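You operate a simulated robot arm through the tools that you are given. There is no shell and no other tool. Be economical: measure what you need, move in short steps, check, and stop when the job is done.

You are at the controls of a simulated two-armed robot. One attempt, no reset.

JOB
Pack the red and yellow parts boxes in the blue crate; latch it.
Fine: the other boxes stay out; once latched, push the crate 10 to 14 cm toward the wall. Set down upright: what you pick out.
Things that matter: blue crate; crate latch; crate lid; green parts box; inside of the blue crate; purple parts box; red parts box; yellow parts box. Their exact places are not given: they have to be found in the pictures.

The check looks at the end state, three seconds after you hand in, the way a careful person would. Anything else that was tipped, shoved, dropped, spilled or broken makes it a failure.

ROBOT AND FRAMES
Two 6-joint arms with two-finger grippers on one trunk, on a base that drives. Base frame: it is fixed to the floor where the robot stands at the start and does not move with it; the origin is under the middle of the robot, x ahead of it, y to its left, z up; the surface under the hand at the start is at about z = 800. Readings come in mm, degrees, newtons and seconds.
The left shoulder is at the start at [30, 178, 988], the right one opposite. With the tool pointing down near the work surface each hand reaches from about 460 to 840 mm from the robot's upright axis, wherever it stands, measured 20 degrees to its own side. Places, roughly: crate latch [800, 300, 1100]; crate lid [700, 300, 1000]; inside of the blue crate [500, 300, 800]. Payload 2.54 kg a hand.
The TCP of each hand is the grasp point between the finger pads, 30 mm short of the fingertips. In the tool frame z runs along the fingers and y along their closing line. Largest opening 116 mm; the body of the gripper starts 95 mm behind the TCP.
Orientation is told as [roll, pitch, yaw] about the base's x, y, z axes, in that order, counted from this pose: with the fingers straight down and closing along the base's y, the tool's x points along the base's -x, its y along +y and its z along -z.

CONTROLS
- The arms move only by the tool drive_tool. It takes "left_moves", "right_moves" or both (then of equal length, played together; a hand with none holds still); each is one flat list of numbers, 6 for each row, row after row: the shift along the tool's x, y, z in cm, then the turn, a rotation vector about the tool's x, y, z in degrees. In form: [x, y, z, ax, ay, az, x, y, z, ax, ay, az, ...]. A call has 1 to 12 rows; each row is the pose to reach, as a shift and turn from the pose commanded when the call began, along the tool's axes at that moment. "left_fingers" and "right_fingers" are, for a hand that has rows, the gripper command, from -1 (shut) to 1 (fully open), values between in proportion, set as the call begins (left out, the last holds). Rows are played at 5 a second. More than 50 mm and 8.6 degrees between two rows, or a gripper value outside its range, and nothing of the call is played. A pose out of reach is approached as far as the arm can. The call stops where the force on the tool passes 40 N (or 10 N more than at its start, if that is more) or the arm is blocked; 0.2 s more then pass. The fingers move at their own pace (about 153 mm/s each) and stop on an object; they squeeze with about 37 N. The grip force told is the motor's: it shows also when the fingers shut on nothing. Time passes only in rows, and 0.2 s behind the last, so rows that repeat a pose let the fingers close. It gives the time, the measured TCP pose, the force on the tool (base axes), the opening and the grip force at its end, in the units of the frame above (readings bear some noise), with the torque about the TCP (base axes, N m) and any sound that the robot's microphone picked up.
- Cameras (640 x 400 px; columns grow to the right, rows downward): "scene" is now at [38, 16.9, 1712.7]; the picture's right is [0.33, -0.95, 0.00], its down [-0.73, -0.25, -0.63] and it looks along [0.60, 0.21, -0.77] (base axes); focal length 264 px, centre (320, 200). "left" rides on the left gripper at [69, 15, -122] in its tool frame; the picture's right is [-0.21, 0.98, 0.00], its down [-0.83, -0.18, -0.53] and it looks along [-0.52, -0.11, 0.85] (tool axes); focal length 251 px, centre (320, 200). "right" rides on the right gripper at [69, -15, -122] in its tool frame; the picture's right is [0.21, 0.98, 0.00], its down [-0.83, 0.18, -0.53] and it looks along [-0.52, 0.11, 0.85] (tool axes); focal length 251 px, centre (320, 200).
- get_image(camera): a new picture of that camera. No time passes.
- raise_lower(by): slides the trunk up (or, below 0, down) by that many mm; the arms and the scene camera ride with it, the base frame stays. It gives what a move gives, with no picture.
- steer(legs): drives the robot by 1 to 6 legs, each [ahead, left, turn to the left] in mm, mm and degrees, along the robot's own axes; the way and the turn of a leg run together, so that a leg with both is an arc; at most 1500 mm and 180 degrees a leg. The arms and the cameras ride along, it lands a little off, and it stops where it bumps. It gives what a move gives.
- pan_tilt(pan, tilt): turns the head with the scene camera to pan (to the left, within 143 degrees either way) and tilt (down, from -29 to 69), counted from straight ahead of the robot. It gives what a move gives.
- point_at(camera, pixels): for up to 12 pixels [column, row] of the newest picture of that camera ("zoom" is the newest enlarged one), the place [x, y, z] in the base frame of the surface seen there, good to about 2 mm, but the place of the scene camera against the robot may be out by one fixed shift of up to 12 mm in any direction. No time passes.
- close_up(camera, box): a new picture of the part [left, top, right, bottom] of that camera's present view, enlarged. No time passes.
- job_done(): hands the job in; it is judged then, once.

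Work in short steps. Measure before you move; look again where a grasp or a placing could have gone wrong, and mend it. You have 80 turns and 58 pictures in all, those below and enlarged ones among them. Open the grippers and draw the arms clear of the work before you hand the job in, unless the task says otherwise; then end with one line.

The tools are called by a JSON object that holds its "method" and its "body". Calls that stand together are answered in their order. drive_tool: Moves the arms, as the interface text tells. Its arguments: {"type":"object","properties":{"left_moves":{"type":"array"},"left_fingers":{"type":"number"},"right_moves":{"type":"array"},"right_fingers":{"type":"number"}},"required":[]} The other tools are called the same way: raise_lower (by) slides the trunk up or down; steer (legs) drives the base; pan_tilt (pan, tilt) turns the head that bears the scene camera; get_image (camera) takes a picture; point_at (camera, pixels) gives the place of the surface under pixels of a picture; close_up (camera, box) takes an enlarged picture of a part of a camera's view; job_done () hands the job in.

At the start:

```text
clock: 0.0
left_tool_pos: [415.6, 430.3, 1412.2]
left_tcp_rot: [0.0, 0.0, 0.0]
left_wrist_force: [0.0, -0.1, -0.5]
left_moment: [0.03, 0.02, -0.01]
left_opening: 115.8
left_grip_force: 0.1
right_tool_pos: [507.3, -41.3, 1398.0]
right_tcp_rot: [0.1, 0.1, 0.0]
right_wrist_force: [0.1, -0.4, 0.4]
right_moment: [-0.02, 0.01, 0.0]
right_opening: 116.3
right_grip_force: 0.0
trunk travel left (down, up): [-200.0, 340.0]
robot x, y, heading: [-3.5, -0.4, -0.1]
head pan, tilt: [19.0, 50.6]
```

scene: 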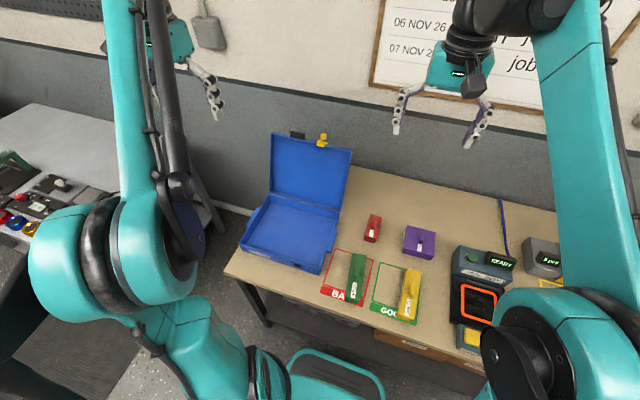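
right: 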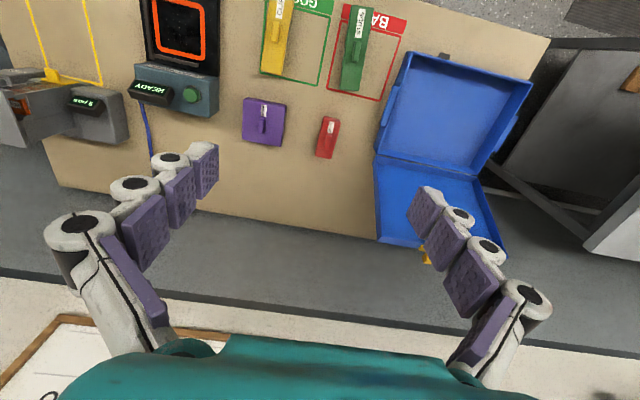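
left: 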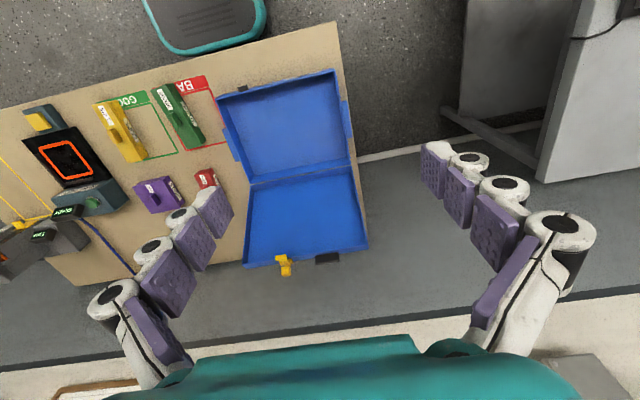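

The scene shows the open crate around (300,200), red box at (372,228), purple (419,240), green (356,278), yellow (409,293). I enlarge this area to measure.

{"method": "close_up", "body": {"camera": "scene", "box": [220, 120, 460, 340]}}

{"method": "close_up", "body": {"camera": "left", "box": [80, 50, 380, 290]}}

```text
1.82 times, centred on (340, 230) of scene
```

zoom: 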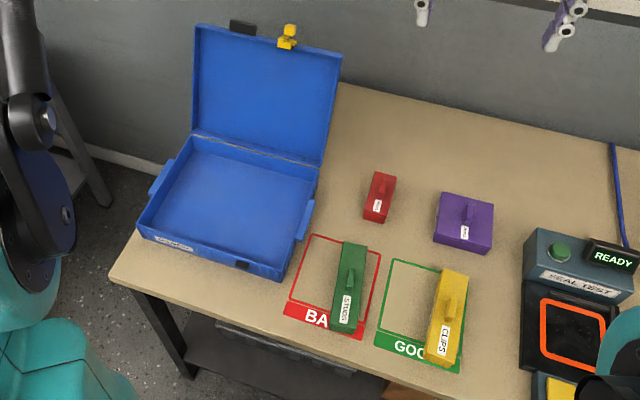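

```text
1.67 times, centred on (230, 170) of left
```

zoom: 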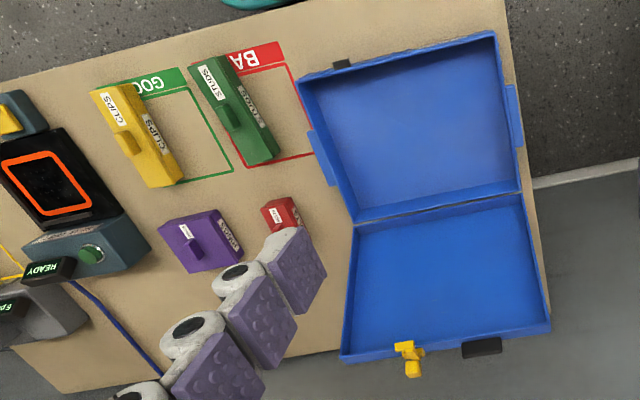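

Measuring in the left zoom: yellow box corners and knob, green, red, purple, crate corners and floor, the latch.

{"method": "point_at", "body": {"camera": "zoom", "pixels": [[98, 96], [122, 88], [175, 176], [148, 184], [124, 143], [271, 208], [188, 240], [230, 117], [330, 150], [318, 82], [428, 132], [512, 180]]}}

{"method": "point_at", "body": {"camera": "scene", "pixels": [[372, 228], [245, 246], [323, 268], [272, 202], [343, 208], [274, 140], [349, 153], [322, 140], [409, 293], [290, 220], [311, 239], [310, 263]]}}

```text
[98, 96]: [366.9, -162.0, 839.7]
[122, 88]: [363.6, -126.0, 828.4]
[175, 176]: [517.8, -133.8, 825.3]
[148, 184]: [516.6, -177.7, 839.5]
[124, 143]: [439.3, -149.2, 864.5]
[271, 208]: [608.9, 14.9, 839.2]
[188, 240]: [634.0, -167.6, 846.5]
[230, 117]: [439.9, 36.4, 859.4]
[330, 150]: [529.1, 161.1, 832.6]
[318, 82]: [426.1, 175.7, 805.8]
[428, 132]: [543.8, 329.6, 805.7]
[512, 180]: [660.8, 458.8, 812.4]
```

```text
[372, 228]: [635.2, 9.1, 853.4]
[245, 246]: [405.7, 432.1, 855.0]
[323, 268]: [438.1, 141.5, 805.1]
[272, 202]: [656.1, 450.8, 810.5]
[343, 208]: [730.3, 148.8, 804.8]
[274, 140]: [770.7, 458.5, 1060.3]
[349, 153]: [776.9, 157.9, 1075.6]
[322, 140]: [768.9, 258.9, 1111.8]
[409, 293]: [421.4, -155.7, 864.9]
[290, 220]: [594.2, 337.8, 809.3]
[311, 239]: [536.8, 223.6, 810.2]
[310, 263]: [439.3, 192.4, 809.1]
```

Yellow's knob is at about (440,-150,864) and red's at about (620,12,855). I bring the right hand above yellow and the left hand above red to look closer.

{"method": "drive_tool", "body": {"right_moves": [0.7, -1.2, 4, 0, 0, 0, 1.5, -2.4, 8, 0, 0, 0, 2.2, -3.6, 12, 0, 0, 0, 3, -4.8, 16, 0, 0, 0, 3.7, -6, 20, 0, 0, 0, 4.5, -7.2, 24, 0, 0, 0, 5.2, -8.4, 28, 0, 0, 0, 6, -9.6, 32, 0, 0, 0, 6.7, -10.9, 36, 0, 0, 0], "right_fingers": 1}}

{"method": "get_image", "body": {"camera": "right"}}

```text
clock: 2.0
left_tool_pos: [416.5, 430.8, 1413.5]
left_tcp_rot: [0.1, 0.1, 0.1]
left_wrist_force: [0.4, -0.4, 0.1]
left_moment: [0.02, 0.02, -0.02]
left_opening: 116.1
left_grip_force: 0.0
right_tool_pos: [437.8, -152.4, 1036.8]
right_tcp_rot: [0.0, 0.0, 0.0]
right_wrist_force: [0.4, -0.1, -0.2]
right_moment: [0.02, -0.03, 0.01]
right_opening: 115.9
right_grip_force: 0.1
trunk travel left (down, up): [-200.0, 340.0]
robot x, y, heading: [-0.9, 1.0, 0.1]
head pan, tilt: [19.0, 50.6]
```

```text
52 pictures are left
```

right: 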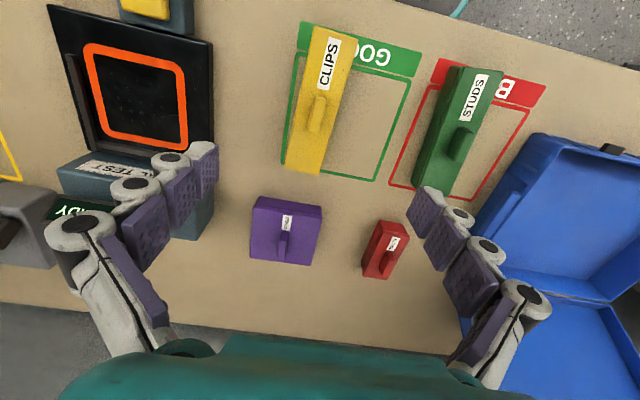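

Yellow's knob runs from (325,98) to (311,130); its box from (330,30) to (305,172). I measure those and red's and purple's neighbours.

{"method": "point_at", "body": {"camera": "right", "pixels": [[324, 97], [315, 99], [313, 127], [326, 100], [316, 38], [348, 42], [290, 165], [322, 168], [392, 252], [383, 268], [381, 226], [408, 238]]}}

{"method": "close_up", "body": {"camera": "right", "box": [260, 20, 420, 180]}}

```text
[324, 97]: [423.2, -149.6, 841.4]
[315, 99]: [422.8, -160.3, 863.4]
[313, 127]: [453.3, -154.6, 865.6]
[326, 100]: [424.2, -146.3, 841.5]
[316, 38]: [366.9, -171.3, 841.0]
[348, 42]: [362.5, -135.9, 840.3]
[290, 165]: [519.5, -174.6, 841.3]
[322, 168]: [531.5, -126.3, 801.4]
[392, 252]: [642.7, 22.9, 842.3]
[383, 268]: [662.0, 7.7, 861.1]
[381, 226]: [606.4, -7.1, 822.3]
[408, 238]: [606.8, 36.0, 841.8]
```

```text
2.50 times, centred on (340, 100) of right
```

zoom: 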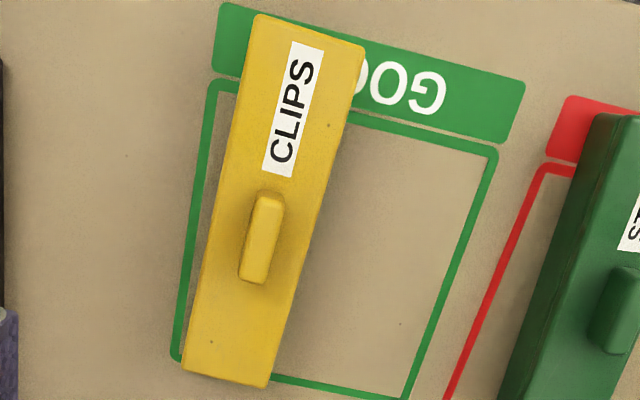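

Yellow is aligned with x (about 40 wide, 160 long, top z 841, centre (442,-154)). I descend to TCP z≈846 straddling its body, then close.

{"method": "drive_tool", "body": {"right_moves": [-0.1, -0.1, 4, 0, 0, 0, -0.2, -0.2, 8, 0, 0, 0, -0.2, -0.2, 12, 0, 0, 0, -0.2, -0.2, 15, 0, 0, 0, -0.2, -0.2, 17.5, 0, 0, 0, -0.2, -0.2, 19.1, 0, 0, 0], "right_fingers": 0.6}}

{"method": "drive_tool", "body": {"right_moves": [0, 0, 0, 0, 0, 0, 0, 0, 0, 0, 0, 0, 0, 0, 0, 0, 0, 0, 0, 0, 0, 0, 0, 0], "right_fingers": -1}}

{"method": "get_image", "body": {"camera": "right"}}

```text
clock: 3.4
left_tool_pos: [414.7, 432.2, 1413.3]
left_tcp_rot: [-0.1, 0.0, 0.0]
left_wrist_force: [-1.0, -0.8, 0.9]
left_moment: [0.0, 0.01, 0.03]
left_opening: 116.0
left_grip_force: 0.0
right_tool_pos: [444.7, -153.4, 847.8]
right_tcp_rot: [0.0, 0.1, -0.1]
right_wrist_force: [-1.0, 0.0, 0.5]
right_moment: [-0.03, -0.05, 0.02]
right_opening: 92.8
right_grip_force: 0.1
trunk travel left (down, up): [-200.0, 340.0]
robot x, y, heading: [2.9, 0.7, -0.1]
head pan, tilt: [19.0, 50.6]
```

```text
clock: 4.4
left_tool_pos: [414.7, 431.1, 1412.5]
left_tcp_rot: [0.0, -0.1, 0.0]
left_wrist_force: [-0.4, -0.7, 0.5]
left_moment: [0.0, -0.01, -0.02]
left_opening: 116.2
left_grip_force: 0.0
right_tool_pos: [443.5, -151.1, 849.4]
right_tcp_rot: [0.1, 0.1, 0.0]
right_wrist_force: [-0.6, -0.1, 2.9]
right_moment: [0.06, 0.07, -0.15]
right_opening: 49.1
right_grip_force: 36.7
trunk travel left (down, up): [-200.0, 340.0]
robot x, y, heading: [0.5, -0.8, -0.0]
head pan, tilt: [19.0, 50.6]
```

```text
50 pictures are left
```

right: 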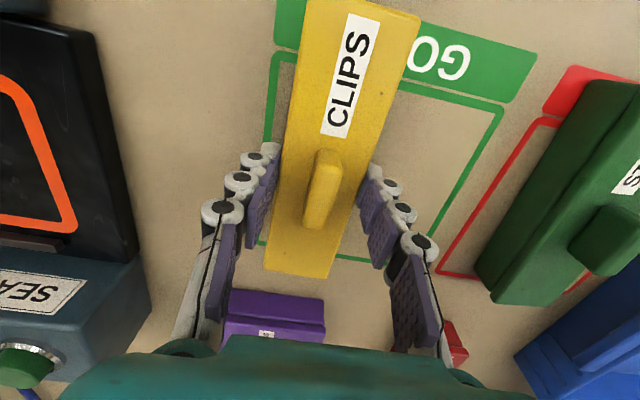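

Yellow is held (opening 49 mm). I lift it 15 cm and meanwhile measure the crate's interior corners in the left picture.

{"method": "drive_tool", "body": {"right_moves": [0, 0, -2, 0, 0, 0, 0, 0, -5, 0, 0, 0, 0, 0, -9, 0, 0, 0, 0, 0, -13, 0, 0, 0, 0, 0, -16, 0, 0, 0]}}

{"method": "close_up", "body": {"camera": "left", "box": [200, 55, 380, 285]}}

```text
clock: 5.6
left_tool_pos: [414.2, 431.4, 1414.1]
left_tcp_rot: [-0.1, -0.1, 0.1]
left_wrist_force: [0.3, -0.4, 0.2]
left_moment: [0.01, -0.02, 0.0]
left_opening: 116.0
left_grip_force: 0.1
right_tool_pos: [440.3, -150.2, 1006.7]
right_tcp_rot: [0.0, -0.1, 0.0]
right_wrist_force: [0.2, -0.1, -1.0]
right_moment: [-0.01, -0.03, -0.01]
right_opening: 49.3
right_grip_force: 36.9
trunk travel left (down, up): [-200.0, 340.0]
robot x, y, heading: [-4.2, 0.1, 0.0]
head pan, tilt: [19.0, 50.6]
```

```text
1.74 times, centred on (290, 170) of left
```

zoom: 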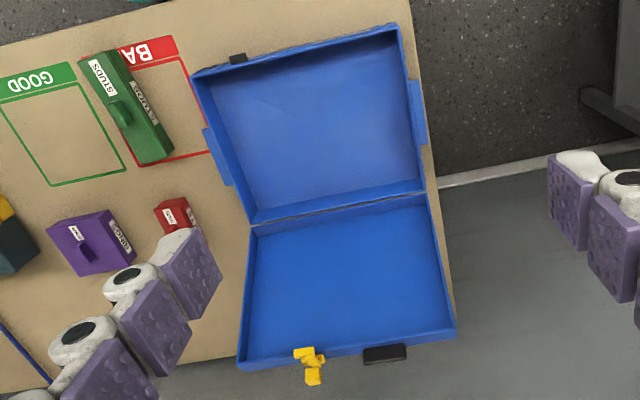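

Measuring the floor corners, rim corners, lid rim and latch parts in this enlarged view.

{"method": "point_at", "body": {"camera": "zoom", "pixels": [[215, 88], [258, 206], [412, 180], [390, 40], [195, 73], [398, 27], [422, 187], [250, 222], [240, 363], [453, 327], [305, 353], [238, 58]]}}

{"method": "point_at", "body": {"camera": "zoom", "pixels": [[300, 120], [340, 260], [315, 378], [385, 353], [432, 205], [248, 230], [212, 155], [420, 110], [165, 213], [188, 230], [170, 236], [180, 205]]}}

```text
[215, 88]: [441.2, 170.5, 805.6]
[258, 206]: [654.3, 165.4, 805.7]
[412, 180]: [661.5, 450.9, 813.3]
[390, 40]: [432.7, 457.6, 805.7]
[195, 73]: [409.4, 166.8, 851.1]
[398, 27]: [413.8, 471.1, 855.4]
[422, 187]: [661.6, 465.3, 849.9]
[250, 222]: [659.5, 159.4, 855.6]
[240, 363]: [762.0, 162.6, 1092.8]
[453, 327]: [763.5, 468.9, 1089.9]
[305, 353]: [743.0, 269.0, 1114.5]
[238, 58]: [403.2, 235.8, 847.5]
```

```text
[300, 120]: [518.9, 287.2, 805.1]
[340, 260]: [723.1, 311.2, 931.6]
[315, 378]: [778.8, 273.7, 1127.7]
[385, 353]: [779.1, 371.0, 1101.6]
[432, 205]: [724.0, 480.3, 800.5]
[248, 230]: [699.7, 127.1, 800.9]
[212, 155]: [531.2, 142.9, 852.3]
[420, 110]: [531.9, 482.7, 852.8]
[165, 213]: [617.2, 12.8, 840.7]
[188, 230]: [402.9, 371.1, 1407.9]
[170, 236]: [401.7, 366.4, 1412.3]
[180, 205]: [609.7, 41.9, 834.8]
```

Crate inside: x≈420–655, y≈170–462, floor 806, rim 853. I carry yellow at height to (535,232).

{"method": "drive_tool", "body": {"right_moves": [-1.2, 4.7, 0, 0, 0, 0, -2.4, 9.4, 0, 0, 0, 0, -3.6, 14.1, 0, 0, 0, 0, -4.8, 18.8, 0, 0, 0, 0, -6, 23.5, 0, 0, 0, 0, -7.2, 28.2, 0, 0, 0, 0, -8.4, 33, 0, 0, 0, 0, -9.5, 37.2, 0, 0, 0, 0, -9.5, 38.2, 0, 0, 0, 0]}}

{"method": "get_image", "body": {"camera": "right"}}

```text
clock: 7.6
left_tool_pos: [415.4, 431.8, 1412.7]
left_tcp_rot: [0.0, -0.2, 0.0]
left_wrist_force: [0.2, -0.2, 0.3]
left_moment: [0.0, -0.01, -0.02]
left_opening: 116.1
left_grip_force: 0.0
right_tool_pos: [536.8, 232.2, 1008.3]
right_tcp_rot: [0.0, 0.0, 0.0]
right_wrist_force: [0.6, 1.1, -1.6]
right_moment: [0.01, -0.01, -0.03]
right_opening: 49.2
right_grip_force: 36.7
trunk travel left (down, up): [-200.0, 340.0]
robot x, y, heading: [-0.5, -2.0, 0.2]
head pan, tilt: [19.0, 50.6]
```

```text
48 pictures are left
```

right: 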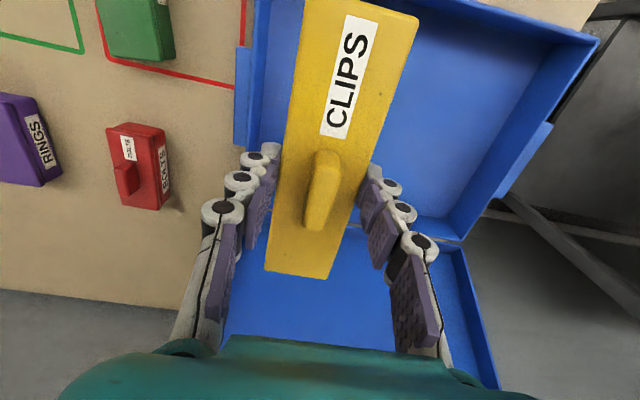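

Yellow hangs over the interior with clearance. Lowering to TCP z≈857.

{"method": "drive_tool", "body": {"right_moves": [0, 0.2, 4, 0, 0, 0, 0, 0.2, 8, 0, 0, 0, 0, 0.2, 11, 0, 0, 0, 0, 0.2, 13.5, 0, 0, 0, 0, 0.2, 14.7, 0, 0, 0, 0, 0.2, 15.2, 0, 0, 0, 0, 0.2, 15.2, 0, 0, 0]}}

{"method": "get_image", "body": {"camera": "right"}}

```text
clock: 9.2
left_tool_pos: [415.1, 432.2, 1412.7]
left_tcp_rot: [0.0, 0.0, 0.0]
left_wrist_force: [-0.7, 0.3, -0.6]
left_moment: [-0.01, 0.0, 0.0]
left_opening: 116.2
left_grip_force: 0.0
right_tool_pos: [537.9, 231.3, 855.3]
right_tcp_rot: [0.0, 0.1, 0.0]
right_wrist_force: [0.6, -0.4, -0.9]
right_moment: [0.01, 0.02, 0.04]
right_opening: 49.2
right_grip_force: 36.9
trunk travel left (down, up): [-200.0, 340.0]
robot x, y, heading: [-0.7, -0.7, -0.2]
head pan, tilt: [19.0, 50.6]
```

```text
47 pictures are left
```

right: 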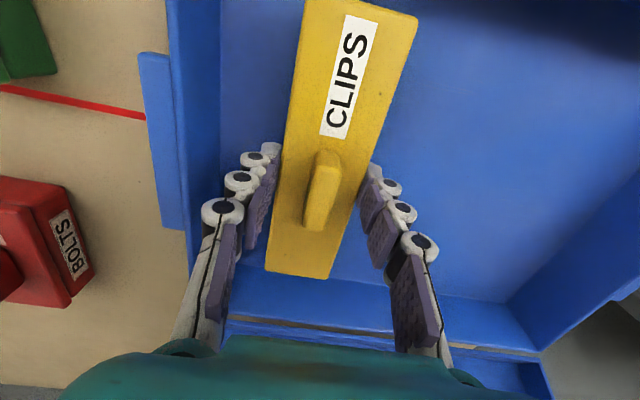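

No contact force yet; I feel down a few mm.

{"method": "drive_tool", "body": {"right_moves": [0, 0, 0.1, 0, 0, 0, 0, 0, 0.2, 0, 0, 0, 0, 0, 0.3, 0, 0, 0, 0, 0, 0.3, 0, 0, 0]}}

```text
clock: 10.2
left_tool_pos: [414.9, 430.6, 1414.1]
left_tcp_rot: [0.1, -0.2, 0.0]
left_wrist_force: [0.3, -0.5, 0.5]
left_moment: [0.0, -0.02, 0.02]
left_opening: 116.3
left_grip_force: 0.1
right_tool_pos: [536.2, 231.5, 853.5]
right_tcp_rot: [0.0, -0.1, 0.1]
right_wrist_force: [8.0, 2.6, 23.0]
right_moment: [0.09, 0.42, -0.22]
right_opening: 49.0
right_grip_force: 37.0
trunk travel left (down, up): [-200.0, 340.0]
robot x, y, heading: [1.2, 3.5, 0.2]
head pan, tilt: [19.0, 50.6]
```

Contact (23 N). I ease up 1 mm, then open moderately (about 76 mm) and lift out.

{"method": "drive_tool", "body": {"right_moves": [0, 0, -0.1, 0, 0, 0, 0, 0, -0.1, 0, 0, 0]}}

{"method": "drive_tool", "body": {"right_moves": [0, 0, 0, 0, 0, 0, 0, 0, 0, 0, 0, 0, 0, 0, 0, 0, 0, 0, 0, 0, -2, 0, 0, 0, 0, 0, -5, 0, 0, 0, 0, 0, -9, 0, 0, 0, 0, 0, -13, 0, 0, 0, 0, 0, -17, 0, 0, 0], "right_fingers": 0.3}}

{"method": "get_image", "body": {"camera": "right"}}

```text
clock: 10.8
left_tool_pos: [414.8, 432.0, 1414.1]
left_tcp_rot: [0.0, 0.0, 0.0]
left_wrist_force: [0.1, 0.1, 0.2]
left_moment: [0.0, 0.0, 0.01]
left_opening: 115.8
left_grip_force: 0.0
right_tool_pos: [536.7, 232.6, 853.5]
right_tcp_rot: [0.0, 0.0, -0.1]
right_wrist_force: [3.9, 1.3, 8.6]
right_moment: [0.13, -0.91, 0.06]
right_opening: 48.7
right_grip_force: 37.0
trunk travel left (down, up): [-200.0, 340.0]
robot x, y, heading: [-0.1, 1.5, 0.0]
head pan, tilt: [19.0, 50.6]
```

```text
clock: 12.6
left_tool_pos: [414.8, 431.4, 1414.5]
left_tcp_rot: [0.1, -0.1, 0.0]
left_wrist_force: [0.3, -0.4, 1.3]
left_moment: [0.04, -0.01, 0.0]
left_opening: 116.0
left_grip_force: 0.2
right_tool_pos: [535.3, 232.0, 1024.9]
right_tcp_rot: [0.0, 0.0, 0.1]
right_wrist_force: [-0.3, 0.0, -0.3]
right_moment: [0.0, -0.04, 0.02]
right_opening: 75.6
right_grip_force: 0.1
trunk travel left (down, up): [-200.0, 340.0]
robot x, y, heading: [-1.1, 0.3, 0.0]
head pan, tilt: [19.0, 50.6]
```

```text
46 pictures are left
```

right: 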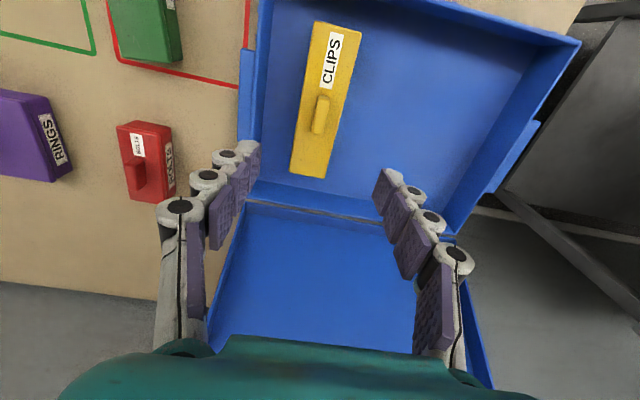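

Yellow lies flat in the crate. Now red (top around (145,150)): measure from this picture.

{"method": "close_up", "body": {"camera": "right", "box": [70, 90, 230, 230]}}

{"method": "point_at", "body": {"camera": "right", "pixels": [[119, 132], [150, 124], [132, 198], [160, 190], [134, 165], [138, 190], [141, 163], [160, 150], [56, 150], [45, 98], [30, 180], [168, 127]]}}

```text
2.86 times, centred on (150, 160) of right
```

zoom: 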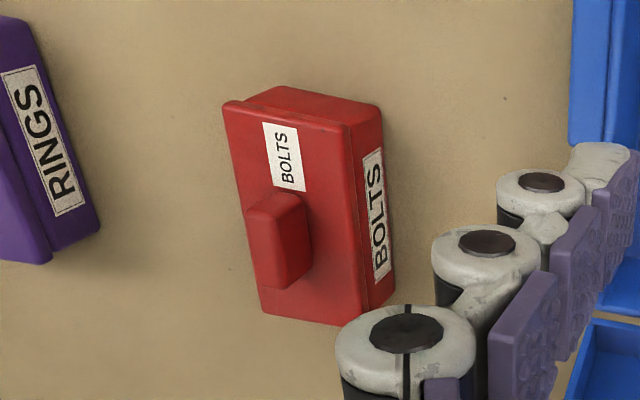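

```text
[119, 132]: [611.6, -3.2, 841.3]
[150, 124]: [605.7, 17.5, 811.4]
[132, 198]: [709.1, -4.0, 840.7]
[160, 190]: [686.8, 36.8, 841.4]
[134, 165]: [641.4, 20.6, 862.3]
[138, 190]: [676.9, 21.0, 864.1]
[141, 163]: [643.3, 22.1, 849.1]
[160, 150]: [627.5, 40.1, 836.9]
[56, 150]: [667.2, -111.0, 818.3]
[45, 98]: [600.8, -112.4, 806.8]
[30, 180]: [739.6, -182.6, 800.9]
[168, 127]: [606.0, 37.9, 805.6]
```

Red: x≈606–700, y≈-4–38, top 841. I move sideways first to y 17, then forward, staying high.

{"method": "drive_tool", "body": {"right_moves": [0, -4.5, 0, 0, 0, 0, 0, -9, 0, 0, 0, 0, -1, -13.5, 0, 0, 0, 0, -4, -17, 0, 0, 0, 0, -7, -20, 0, 0, 0, 0, -10, -21.5, 0, 0, 0, 0, -11.7, -21.5, 0, 0, 0, 0, -11.7, -21.5, 1.5, 0, 0, 0], "right_fingers": 0.6}}

{"method": "get_image", "body": {"camera": "right"}}

```text
clock: 14.4
left_tool_pos: [415.4, 431.1, 1413.5]
left_tcp_rot: [0.1, -0.1, 0.0]
left_wrist_force: [0.9, -0.3, -0.3]
left_moment: [0.02, -0.01, 0.0]
left_opening: 116.0
left_grip_force: 0.1
right_tool_pos: [654.5, 15.8, 1007.3]
right_tcp_rot: [0.1, -0.1, 0.0]
right_wrist_force: [1.1, -0.6, 0.5]
right_moment: [0.02, 0.02, 0.03]
right_opening: 92.6
right_grip_force: 0.2
trunk travel left (down, up): [-200.0, 340.0]
robot x, y, heading: [-0.1, 3.2, 0.0]
head pan, tilt: [19.0, 50.6]
```

```text
44 pictures are left
```

right: 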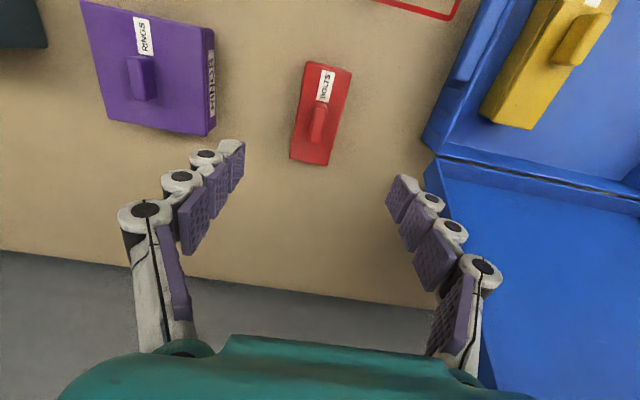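

Checking red's corners (308,65), (349,72), (329,163), (293,157) before descent.

{"method": "point_at", "body": {"camera": "right", "pixels": [[309, 66], [348, 74], [328, 161], [294, 155], [321, 108], [315, 135], [212, 35], [206, 130]]}}

```text
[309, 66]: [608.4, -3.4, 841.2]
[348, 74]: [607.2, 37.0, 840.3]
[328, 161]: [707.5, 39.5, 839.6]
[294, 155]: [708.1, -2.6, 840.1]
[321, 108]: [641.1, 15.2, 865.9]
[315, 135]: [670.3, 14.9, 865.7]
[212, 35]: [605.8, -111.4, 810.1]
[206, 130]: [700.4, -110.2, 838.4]
```

Centre is (658,18), aligned. Descend to TCP z≈848, then close.

{"method": "drive_tool", "body": {"right_moves": [-0.2, 0.2, 4, 0, 0, 0, -0.3, 0.2, 8, 0, 0, 0, -0.3, 0.2, 11.5, 0, 0, 0, -0.3, 0.2, 14, 0, 0, 0, -0.3, 0.2, 15.9, 0, 0, 0]}}

{"method": "drive_tool", "body": {"right_moves": [0, 0, 0, 0, 0, 0, 0, 0, 0, 0, 0, 0, 0, 0, 0, 0, 0, 0, 0, 0, 0, 0, 0, 0], "right_fingers": -1}}

{"method": "drive_tool", "body": {"right_moves": [0, 0, -2, 0, 0, 0, 0, 0, -5, 0, 0, 0, 0, 0, -9, 0, 0, 0, 0, 0, -13, 0, 0, 0, 0, 0, -16, 0, 0, 0]}}

{"method": "get_image", "body": {"camera": "right"}}

```text
clock: 15.6
left_tool_pos: [416.0, 431.4, 1413.3]
left_tcp_rot: [0.0, 0.0, 0.0]
left_wrist_force: [0.7, -0.1, -0.2]
left_moment: [0.01, 0.01, -0.03]
left_opening: 116.1
left_grip_force: 0.0
right_tool_pos: [658.0, 19.7, 846.9]
right_tcp_rot: [0.0, 0.1, 0.0]
right_wrist_force: [-0.1, -0.7, 0.2]
right_moment: [-0.02, 0.03, -0.02]
right_opening: 92.7
right_grip_force: 0.0
trunk travel left (down, up): [-200.0, 340.0]
robot x, y, heading: [-2.1, 2.2, -0.3]
head pan, tilt: [19.0, 50.6]
```

```text
clock: 16.6
left_tool_pos: [414.3, 432.0, 1414.1]
left_tcp_rot: [0.0, -0.1, 0.0]
left_wrist_force: [0.5, -0.3, 0.0]
left_moment: [0.03, 0.01, 0.03]
left_opening: 115.9
left_grip_force: 0.0
right_tool_pos: [657.5, 20.4, 846.7]
right_tcp_rot: [0.0, 0.1, 0.1]
right_wrist_force: [-1.2, -0.2, 1.3]
right_moment: [-0.07, 0.03, -0.03]
right_opening: 48.9
right_grip_force: 37.0
trunk travel left (down, up): [-200.0, 340.0]
robot x, y, heading: [2.1, -0.3, 0.2]
head pan, tilt: [19.0, 50.6]
```

```text
clock: 17.8
left_tool_pos: [415.5, 431.3, 1414.2]
left_tcp_rot: [0.0, -0.1, 0.0]
left_wrist_force: [-0.5, -0.7, -0.5]
left_moment: [-0.05, -0.03, 0.01]
left_opening: 115.9
left_grip_force: 0.0
right_tool_pos: [657.0, 16.7, 1008.2]
right_tcp_rot: [0.0, 0.0, -0.1]
right_wrist_force: [0.1, -0.3, -1.3]
right_moment: [-0.02, -0.03, -0.01]
right_opening: 49.0
right_grip_force: 37.0
trunk travel left (down, up): [-200.0, 340.0]
robot x, y, heading: [1.2, -1.0, 0.2]
head pan, tilt: [19.0, 50.6]
```

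```text
43 pictures are left
```

right: 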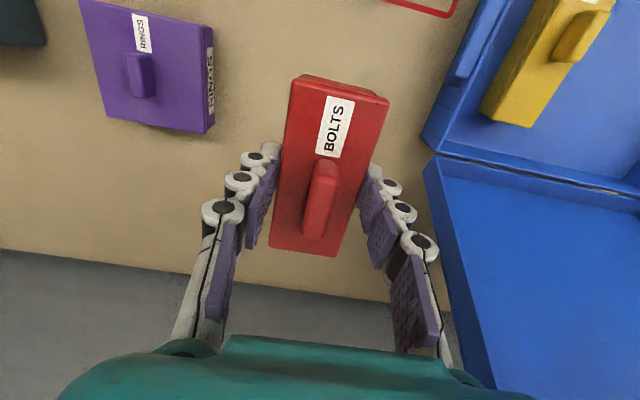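

Red is held. I pull back in x first, then move across to (540,330).

{"method": "drive_tool", "body": {"right_moves": [4.5, 0.5, 0, 0, 0, 0, 8.5, 2.5, 0, 0, 0, 0, 11.7, 5.5, 0, 0, 0, 0, 11.7, 10, 0, 0, 0, 0, 11.7, 14.5, 0, 0, 0, 0, 11.7, 19, 0, 0, 0, 0, 11.7, 23.5, 0, 0, 0, 0, 11.7, 28, 0, 0, 0, 0, 11.7, 31.3, 0, 0, 0, 0, 11.7, 31.3, 0, 0, 0, 0]}}

{"method": "drive_tool", "body": {"right_moves": [0, 0, 4, 0, 0, 0, 0, 0, 8, 0, 0, 0, 0, 0, 11, 0, 0, 0, 0, 0, 13.5, 0, 0, 0, 0, 0, 15, 0, 0, 0, 0, 0, 15.3, 0, 0, 0]}}

{"method": "get_image", "body": {"camera": "right"}}

```text
clock: 20.0
left_tool_pos: [414.8, 430.6, 1413.1]
left_tcp_rot: [0.1, -0.1, 0.0]
left_wrist_force: [-0.5, 0.5, -0.5]
left_moment: [0.04, 0.04, 0.0]
left_opening: 116.0
left_grip_force: 0.1
right_tool_pos: [538.8, 330.0, 1010.5]
right_tcp_rot: [0.0, -0.1, 0.0]
right_wrist_force: [-0.8, -0.7, -1.5]
right_moment: [0.04, 0.01, -0.02]
right_opening: 49.3
right_grip_force: 36.9
trunk travel left (down, up): [-200.0, 340.0]
robot x, y, heading: [1.8, -0.3, 0.1]
head pan, tilt: [19.0, 50.6]
```

```text
clock: 21.4
left_tool_pos: [416.5, 431.3, 1414.1]
left_tcp_rot: [0.0, -0.1, 0.0]
left_wrist_force: [0.0, 0.3, -0.6]
left_moment: [-0.02, 0.01, -0.02]
left_opening: 115.6
left_grip_force: 0.0
right_tool_pos: [539.6, 332.3, 857.2]
right_tcp_rot: [-0.1, 0.1, 0.0]
right_wrist_force: [0.9, 0.8, -0.9]
right_moment: [0.01, -0.03, 0.02]
right_opening: 49.0
right_grip_force: 37.3
trunk travel left (down, up): [-200.0, 340.0]
robot x, y, heading: [0.0, -0.6, 0.0]
head pan, tilt: [19.0, 50.6]
```

```text
42 pictures are left
```

right: 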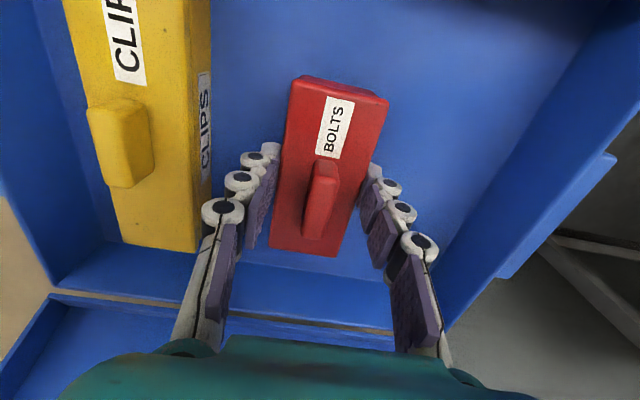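

Fingers are clear of yellow; I feel down for contact.

{"method": "drive_tool", "body": {"right_moves": [0, 0, 0.15, 0, 0, 0, 0, 0, 0.3, 0, 0, 0, 0, 0, 0.35, 0, 0, 0, 0, 0, 0.35, 0, 0, 0]}}

```text
clock: 22.4
left_tool_pos: [415.2, 432.0, 1414.3]
left_tcp_rot: [0.0, -0.1, 0.1]
left_wrist_force: [0.7, -0.1, -0.2]
left_moment: [0.02, -0.02, 0.01]
left_opening: 115.9
left_grip_force: 0.1
right_tool_pos: [539.4, 331.8, 851.9]
right_tcp_rot: [0.0, 0.0, 0.0]
right_wrist_force: [-0.4, -0.2, -1.5]
right_moment: [-0.01, 0.03, -0.05]
right_opening: 48.9
right_grip_force: 37.1
trunk travel left (down, up): [-200.0, 340.0]
robot x, y, heading: [0.3, -5.1, -0.1]
head pan, tilt: [19.0, 50.6]
```

Not yet on the floor; a few mm more.

{"method": "drive_tool", "body": {"right_moves": [0, 0, 0.1, 0, 0, 0, 0, 0, 0.2, 0, 0, 0, 0, 0, 0.2, 0, 0, 0]}}

```text
clock: 23.2
left_tool_pos: [414.5, 430.0, 1414.5]
left_tcp_rot: [0.1, -0.1, 0.0]
left_wrist_force: [-0.7, 0.5, 0.0]
left_moment: [0.0, 0.0, -0.04]
left_opening: 115.7
left_grip_force: 0.0
right_tool_pos: [540.2, 332.1, 852.5]
right_tcp_rot: [0.0, -0.1, 0.0]
right_wrist_force: [4.6, 3.4, 18.4]
right_moment: [-0.12, 0.2, -0.01]
right_opening: 49.0
right_grip_force: 36.4
trunk travel left (down, up): [-200.0, 340.0]
robot x, y, heading: [5.0, -0.6, 0.0]
head pan, tilt: [19.0, 50.6]
```

Contact at 18 N; release and lift out.

{"method": "drive_tool", "body": {"right_moves": [0, 0, -0.1, 0, 0, 0, 0, 0, -0.1, 0, 0, 0]}}

{"method": "drive_tool", "body": {"right_moves": [0, 0, 0, 0, 0, 0, 0, 0, 0, 0, 0, 0, 0, 0, 0, 0, 0, 0, 0, 0, -2, 0, 0, 0, 0, 0, -5, 0, 0, 0, 0, 0, -9, 0, 0, 0, 0, 0, -13, 0, 0, 0, 0, 0, -17, 0, 0, 0], "right_fingers": 0.3}}

{"method": "drive_tool", "body": {"right_moves": [0, -4.5, -4, 0, 0, 0, 0, -9, -8, 0, 0, 0, 0, -13.5, -12, 0, 0, 0, 0, -18, -16, 0, 0, 0, 0, -22.5, -20, 0, 0, 0, 0, -27, -22, 0, 0, 0, 0, -31.5, -22, 0, 0, 0, 0, -36, -22, 0, 0, 0]}}

{"method": "close_up", "body": {"camera": "scene", "box": [225, 115, 385, 285]}}

```text
clock: 23.8
left_tool_pos: [414.5, 431.1, 1413.7]
left_tcp_rot: [0.2, -0.2, -0.1]
left_wrist_force: [-0.3, 0.2, 0.1]
left_moment: [-0.01, 0.04, 0.02]
left_opening: 116.1
left_grip_force: 0.1
right_tool_pos: [539.7, 332.3, 851.6]
right_tcp_rot: [0.0, 0.1, -0.1]
right_wrist_force: [5.7, 2.3, 13.9]
right_moment: [0.07, -0.31, 0.02]
right_opening: 48.9
right_grip_force: 36.4
trunk travel left (down, up): [-200.0, 340.0]
robot x, y, heading: [1.2, 0.1, -0.0]
head pan, tilt: [19.0, 50.6]
```

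```text
clock: 25.6
left_tool_pos: [414.4, 431.5, 1413.2]
left_tcp_rot: [0.1, -0.2, -0.1]
left_wrist_force: [0.4, -0.2, 0.0]
left_moment: [0.04, -0.03, 0.04]
left_opening: 115.9
left_grip_force: 0.1
right_tool_pos: [538.8, 330.3, 1022.4]
right_tcp_rot: [0.1, -0.1, 0.0]
right_wrist_force: [-0.6, -0.7, 0.3]
right_moment: [-0.04, -0.03, 0.01]
right_opening: 75.7
right_grip_force: 0.1
trunk travel left (down, up): [-200.0, 340.0]
robot x, y, heading: [-2.9, 0.1, 0.2]
head pan, tilt: [19.0, 50.6]
```

```text
refused: row 1 steps farther than a row can; nothing moved
```

```text
2.35 times, centred on (305, 200) of scene
```

zoom: 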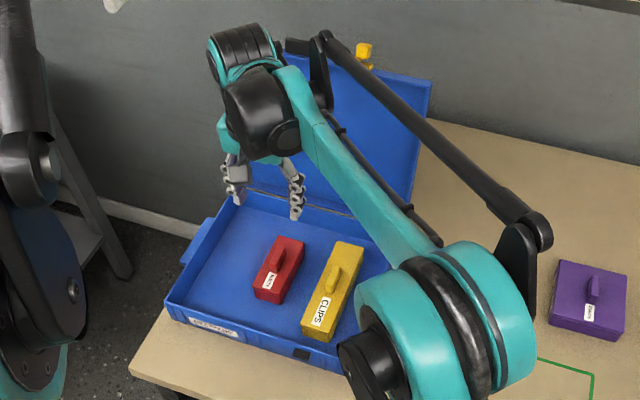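

Both are in, upright. I withdraw the right arm to its own side (smaller steps).

{"method": "drive_tool", "body": {"right_moves": [0, -3.5, -3, 0, 0, 0, 0, -7, -6, 0, 0, 0, 0, -10.5, -9, 0, 0, 0, 0, -14, -12, 0, 0, 0, 0, -17.5, -15, 0, 0, 0, 0, -21, -18, 0, 0, 0, 0, -25, -20, 0, 0, 0, 0, -29.5, -22, 0, 0, 0, 0, -34, -24, 0, 0, 0, 0, -38.5, -26, 0, 0, 0, 0, -43, -28, 0, 0, 0]}}

{"method": "close_up", "body": {"camera": "scene", "box": [225, 115, 385, 285]}}

{"method": "close_up", "body": {"camera": "scene", "box": [270, 125, 360, 175]}}

```text
clock: 28.0
left_tool_pos: [415.5, 429.8, 1415.3]
left_tcp_rot: [0.1, -0.1, 0.1]
left_wrist_force: [0.0, -0.5, -0.6]
left_moment: [0.03, 0.04, 0.02]
left_opening: 115.8
left_grip_force: 0.1
right_tool_pos: [539.7, -99.3, 1300.2]
right_tcp_rot: [0.1, 0.0, 0.1]
right_wrist_force: [1.0, -0.9, 0.2]
right_moment: [0.07, 0.0, 0.01]
right_opening: 75.4
right_grip_force: 0.1
trunk travel left (down, up): [-200.0, 340.0]
robot x, y, heading: [3.3, 0.7, -0.0]
head pan, tilt: [19.0, 50.6]
```

```text
2.35 times, centred on (305, 200) of scene
```

zoom: 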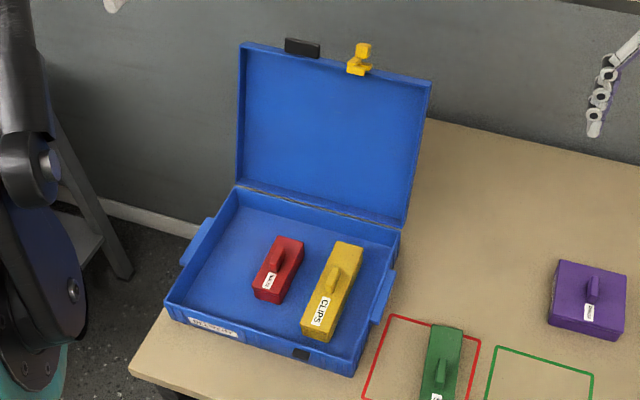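

```text
7.11 times, centred on (315, 150) of scene
```

zoom: 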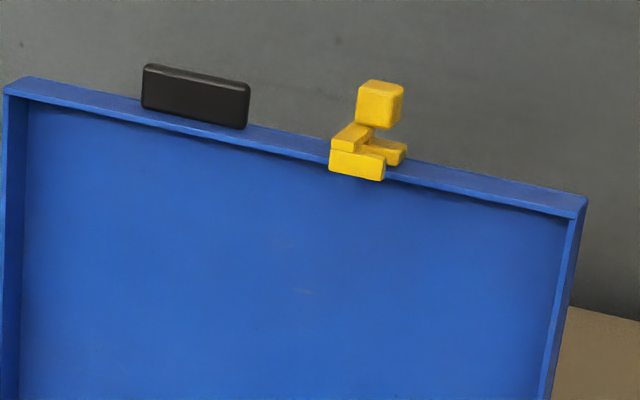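

I look at the latch from the left hand's camera above to understand its parts.

{"method": "close_up", "body": {"camera": "left", "box": [240, 235, 370, 305]}}

{"method": "close_up", "body": {"camera": "left", "box": [210, 60, 290, 110]}}

```text
4.92 times, centred on (305, 270) of left
```

zoom: 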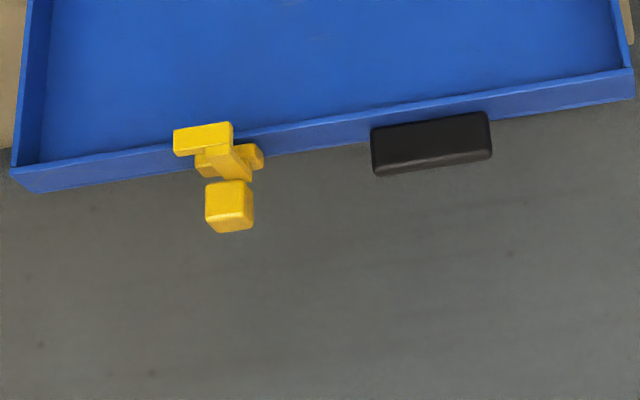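

```text
8.00 times, centred on (250, 85) of left
```

zoom: 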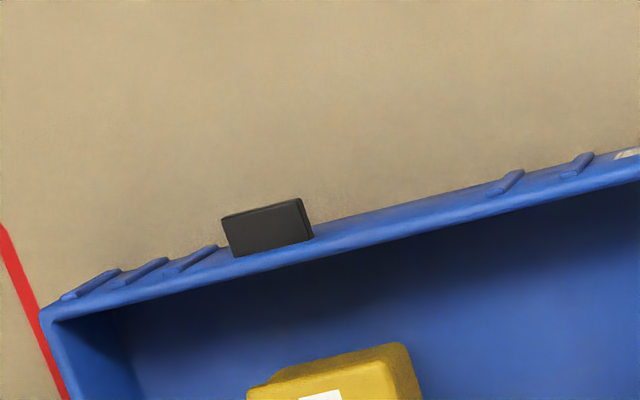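

The lid carries a yellow latch with a knob and a black grip block; the crate front a black keeper. I measure those parts in the left picture.

{"method": "close_up", "body": {"camera": "left", "box": [240, 235, 370, 305]}}

{"method": "point_at", "body": {"camera": "zoom", "pixels": [[180, 142], [228, 138], [226, 125], [178, 130], [230, 160], [258, 158], [205, 162], [212, 195], [246, 192], [230, 222], [378, 140], [486, 125]]}}

{"method": "point_at", "body": {"camera": "zoom", "pixels": [[380, 168], [486, 153], [330, 125], [330, 138], [330, 148], [430, 130], [430, 160], [100, 160], [100, 175], [330, 110], [330, 220], [400, 380]]}}

```text
4.92 times, centred on (305, 270) of left
```

zoom: 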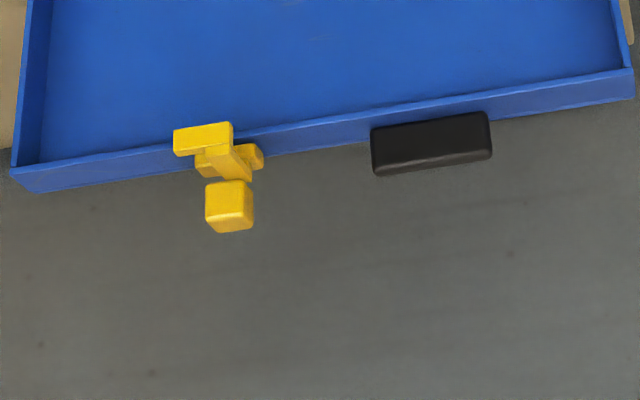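

```text
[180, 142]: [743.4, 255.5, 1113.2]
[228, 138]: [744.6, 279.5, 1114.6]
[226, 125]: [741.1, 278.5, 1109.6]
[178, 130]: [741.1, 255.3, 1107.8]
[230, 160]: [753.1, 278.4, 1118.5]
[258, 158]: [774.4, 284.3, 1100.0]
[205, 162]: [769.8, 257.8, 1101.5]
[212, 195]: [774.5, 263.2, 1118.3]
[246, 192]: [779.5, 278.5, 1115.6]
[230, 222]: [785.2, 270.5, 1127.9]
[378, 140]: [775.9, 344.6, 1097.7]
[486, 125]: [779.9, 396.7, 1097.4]
```

```text
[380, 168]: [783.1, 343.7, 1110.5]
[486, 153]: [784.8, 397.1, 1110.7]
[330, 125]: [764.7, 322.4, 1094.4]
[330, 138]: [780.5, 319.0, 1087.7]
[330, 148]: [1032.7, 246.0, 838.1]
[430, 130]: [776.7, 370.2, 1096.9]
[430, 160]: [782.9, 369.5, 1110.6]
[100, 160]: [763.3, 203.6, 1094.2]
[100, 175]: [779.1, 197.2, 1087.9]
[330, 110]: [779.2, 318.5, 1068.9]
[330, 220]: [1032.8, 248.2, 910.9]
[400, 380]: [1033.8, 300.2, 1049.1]
```

The wall is at x≈1033. The black grip block on the lid sits at y 344–397, about (783, 370, 1099), and the lid leans ~20° back; hinge about (668,·,853). I raise the trunk 150 mm so the left arm can reach the block and swing the lid by it.

{"method": "raise_lower", "body": {"by": 150}}

```text
clock: 29.8
left_tool_pos: [416.1, 430.6, 1563.1]
left_tcp_rot: [0.1, 0.0, 0.0]
left_wrist_force: [-0.3, -0.2, 0.1]
left_moment: [0.01, 0.02, 0.0]
left_opening: 116.1
left_grip_force: 0.1
right_tool_pos: [539.9, -96.5, 1449.5]
right_tcp_rot: [0.0, 0.0, -0.1]
right_wrist_force: [-0.1, 0.8, -0.8]
right_moment: [-0.01, 0.02, 0.0]
right_opening: 75.3
right_grip_force: 0.0
trunk travel left (down, up): [-350.0, 190.0]
robot x, y, heading: [-0.6, -1.4, 0.0]
head pan, tilt: [19.0, 50.6]
```

Now left hand to the pre-grasp (737,370,1199) with fingers pitched 25° forward.

{"method": "drive_tool", "body": {"left_moves": [-2.92, -0.55, 3.31, 0, -2.27, 0, -5.84, -1.09, 6.62, 0, -4.55, 0, -8.75, -1.64, 9.93, 0, -6.8, 0, -11.67, -2.18, 13.24, 0, -9.1, 0, -14.6, -2.73, 16.55, 0, -11.4, 0, -17.5, -3.27, 19.85, 0, -13.6, 0, -20.4, -3.8, 23.2, 0, -15.9, 0, -23.3, -4.36, 26.5, 0, -18.2, 0, -26.3, -4.9, 29.8, 0, -20.5, 0, -29.2, -5.45, 33.1, 0, -22.7, 0, -32.1, -6.0, 36.4, 0, -25, 0, -32.1, -6.0, 36.4, 0, -25, 0], "left_fingers": 0.5}}

{"method": "get_image", "body": {"camera": "left"}}

```text
clock: 32.4
left_tool_pos: [735.9, 370.1, 1198.0]
left_tcp_rot: [0.0, -25.1, 0.0]
left_wrist_force: [0.5, 0.4, 0.1]
left_moment: [-0.01, -0.04, 0.05]
left_opening: 87.1
left_grip_force: 0.1
right_tool_pos: [538.8, -96.3, 1450.2]
right_tcp_rot: [0.1, 0.0, 0.0]
right_wrist_force: [-0.6, 0.0, -0.5]
right_moment: [0.01, -0.06, -0.02]
right_opening: 75.6
right_grip_force: 0.0
trunk travel left (down, up): [-350.0, 190.0]
robot x, y, heading: [1.2, 3.1, 0.1]
head pan, tilt: [19.0, 50.6]
```

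```text
35 pictures are left
```

left: 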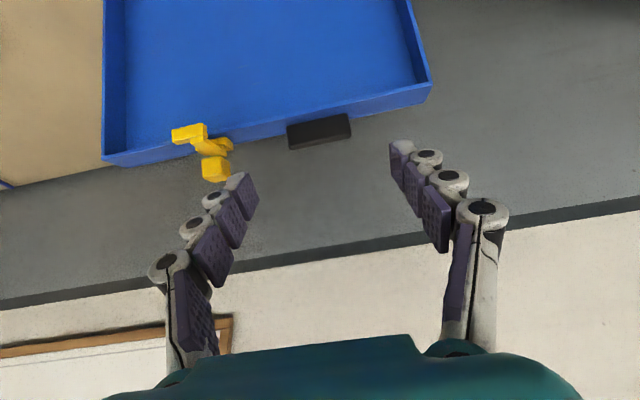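

Reachable. The block spans (287..352, 114..150). I measure it and enlarge the latch.

{"method": "close_up", "body": {"camera": "left", "box": [150, 90, 370, 210]}}

{"method": "point_at", "body": {"camera": "left", "pixels": [[290, 130], [347, 117], [292, 146], [349, 134], [320, 124], [320, 138], [260, 128], [260, 140], [180, 133], [200, 129], [210, 170], [222, 150]]}}

```text
2.91 times, centred on (260, 150) of left
```

zoom: 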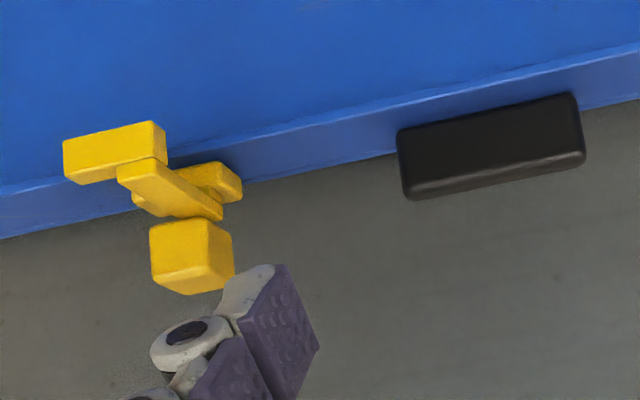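

```text
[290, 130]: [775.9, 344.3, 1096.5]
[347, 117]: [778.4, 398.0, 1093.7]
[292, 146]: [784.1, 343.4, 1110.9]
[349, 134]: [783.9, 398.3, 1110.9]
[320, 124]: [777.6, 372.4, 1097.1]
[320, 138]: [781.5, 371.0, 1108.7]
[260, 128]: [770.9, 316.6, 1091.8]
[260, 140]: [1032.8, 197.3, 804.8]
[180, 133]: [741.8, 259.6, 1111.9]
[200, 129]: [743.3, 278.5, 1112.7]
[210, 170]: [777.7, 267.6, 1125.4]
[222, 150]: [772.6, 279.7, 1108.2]
```

Geometry confirmed. I advance 8 cm along the fingers to straddle the block, then close.

{"method": "drive_tool", "body": {"left_moves": [0, 0.05, 3.5, 0, 0, 0, 0, 0.05, 6, 0, 0, 0, 0, 0.05, 7.3, 0, 0, 0, 0, 0.05, 8.0, 0, 0, 0]}}

{"method": "get_image", "body": {"camera": "left"}}

```text
clock: 33.4
left_tool_pos: [772.4, 373.3, 1126.9]
left_tcp_rot: [0.0, -25.0, 0.0]
left_wrist_force: [0.3, 0.0, 0.0]
left_moment: [0.0, 0.01, 0.03]
left_opening: 87.0
left_grip_force: 0.1
right_tool_pos: [540.4, -96.3, 1450.2]
right_tcp_rot: [0.0, 0.0, 0.0]
right_wrist_force: [0.5, -0.1, -0.2]
right_moment: [0.02, 0.04, 0.01]
right_opening: 75.5
right_grip_force: 0.0
trunk travel left (down, up): [-350.0, 190.0]
robot x, y, heading: [0.8, 1.2, -0.1]
head pan, tilt: [19.0, 50.6]
```

```text
33 pictures are left
```

left: 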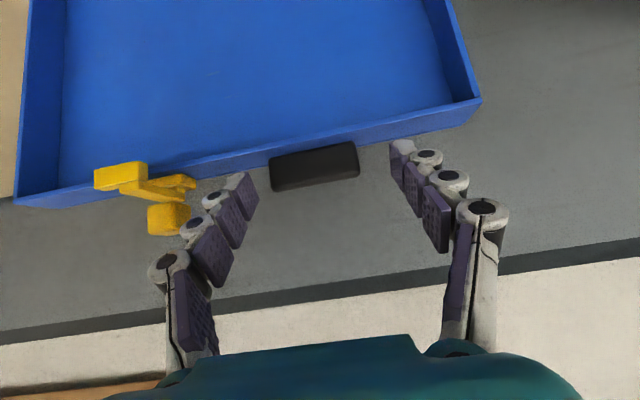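

Tips straddle the block at (315,167). Closing.

{"method": "drive_tool", "body": {"left_moves": [0, 0, 0, 0, 0, 0, 0, 0, 0, 0, 0, 0, 0, 0, 0, 0, 0, 0, 0, 0, 0, 0, 0, 0], "left_fingers": -1}}

{"method": "get_image", "body": {"camera": "left"}}

```text
clock: 34.4
left_tool_pos: [771.3, 370.5, 1128.1]
left_tcp_rot: [0.1, -25.1, -0.1]
left_wrist_force: [3.0, -5.0, 7.8]
left_moment: [-0.59, -0.16, -0.05]
left_opening: 59.3
left_grip_force: 37.2
right_tool_pos: [539.5, -97.9, 1450.5]
right_tcp_rot: [0.0, -0.1, 0.0]
right_wrist_force: [-1.1, 0.6, 0.2]
right_moment: [0.01, -0.03, -0.01]
right_opening: 75.3
right_grip_force: 0.0
trunk travel left (down, up): [-350.0, 190.0]
robot x, y, heading: [-0.4, -1.8, 0.0]
head pan, tilt: [19.0, 50.6]
```

```text
32 pictures are left
```

left: 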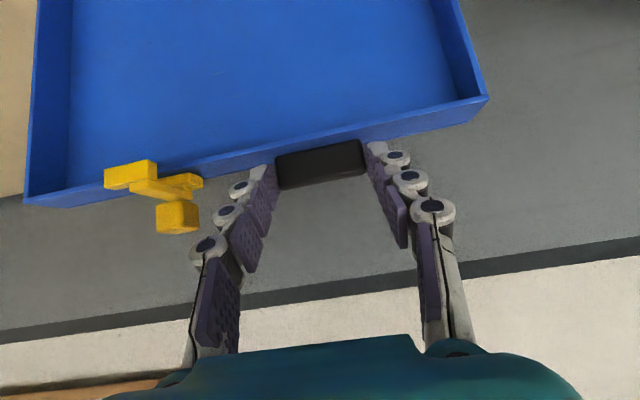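

The block is firmly held (59 mm). I swing the lid along its arc about the hinge (671, 853), radius ≈276, first to vertical of the grasp.

{"method": "drive_tool", "body": {"left_moves": [0.87, 0, -0.93, 0, 0, 0, 1.75, 0, -1.8, 0, 0, 0, 2.86, 0, -2.75, 0, 0, 0, 3.96, 0, -3.66, 0, 0, 0, 5.17, 0, -4.5, 0, 0, 0, 6.36, 0, -5.28, 0, 0, 0, 7.65, 0, -5.98, 0, 0, 0, 8.92, 0, -6.64, 0, 0, 0]}}

{"method": "get_image", "body": {"camera": "left"}}

```text
clock: 36.1
left_tool_pos: [659.2, 371.7, 1149.7]
left_tcp_rot: [0.0, -25.1, 0.0]
left_wrist_force: [3.1, 2.0, 11.6]
left_moment: [0.11, -0.92, 0.27]
left_opening: 59.4
left_grip_force: 37.2
right_tool_pos: [539.4, -96.7, 1451.2]
right_tcp_rot: [0.0, 0.0, 0.0]
right_wrist_force: [-0.2, -0.6, 1.2]
right_moment: [0.0, -0.06, 0.02]
right_opening: 75.4
right_grip_force: 0.1
trunk travel left (down, up): [-350.0, 190.0]
robot x, y, heading: [4.4, 0.3, 0.1]
head pan, tilt: [19.0, 50.6]
```

```text
31 pictures are left
```

left: 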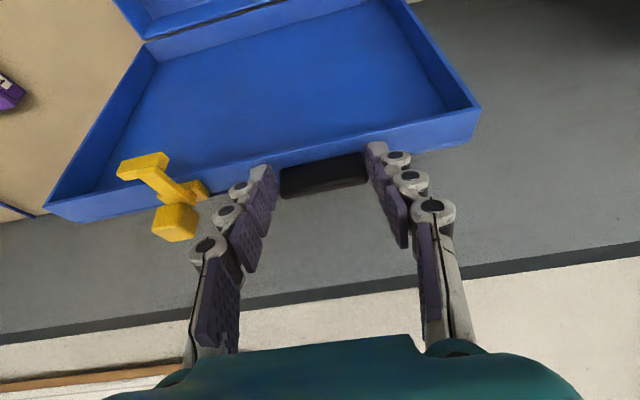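

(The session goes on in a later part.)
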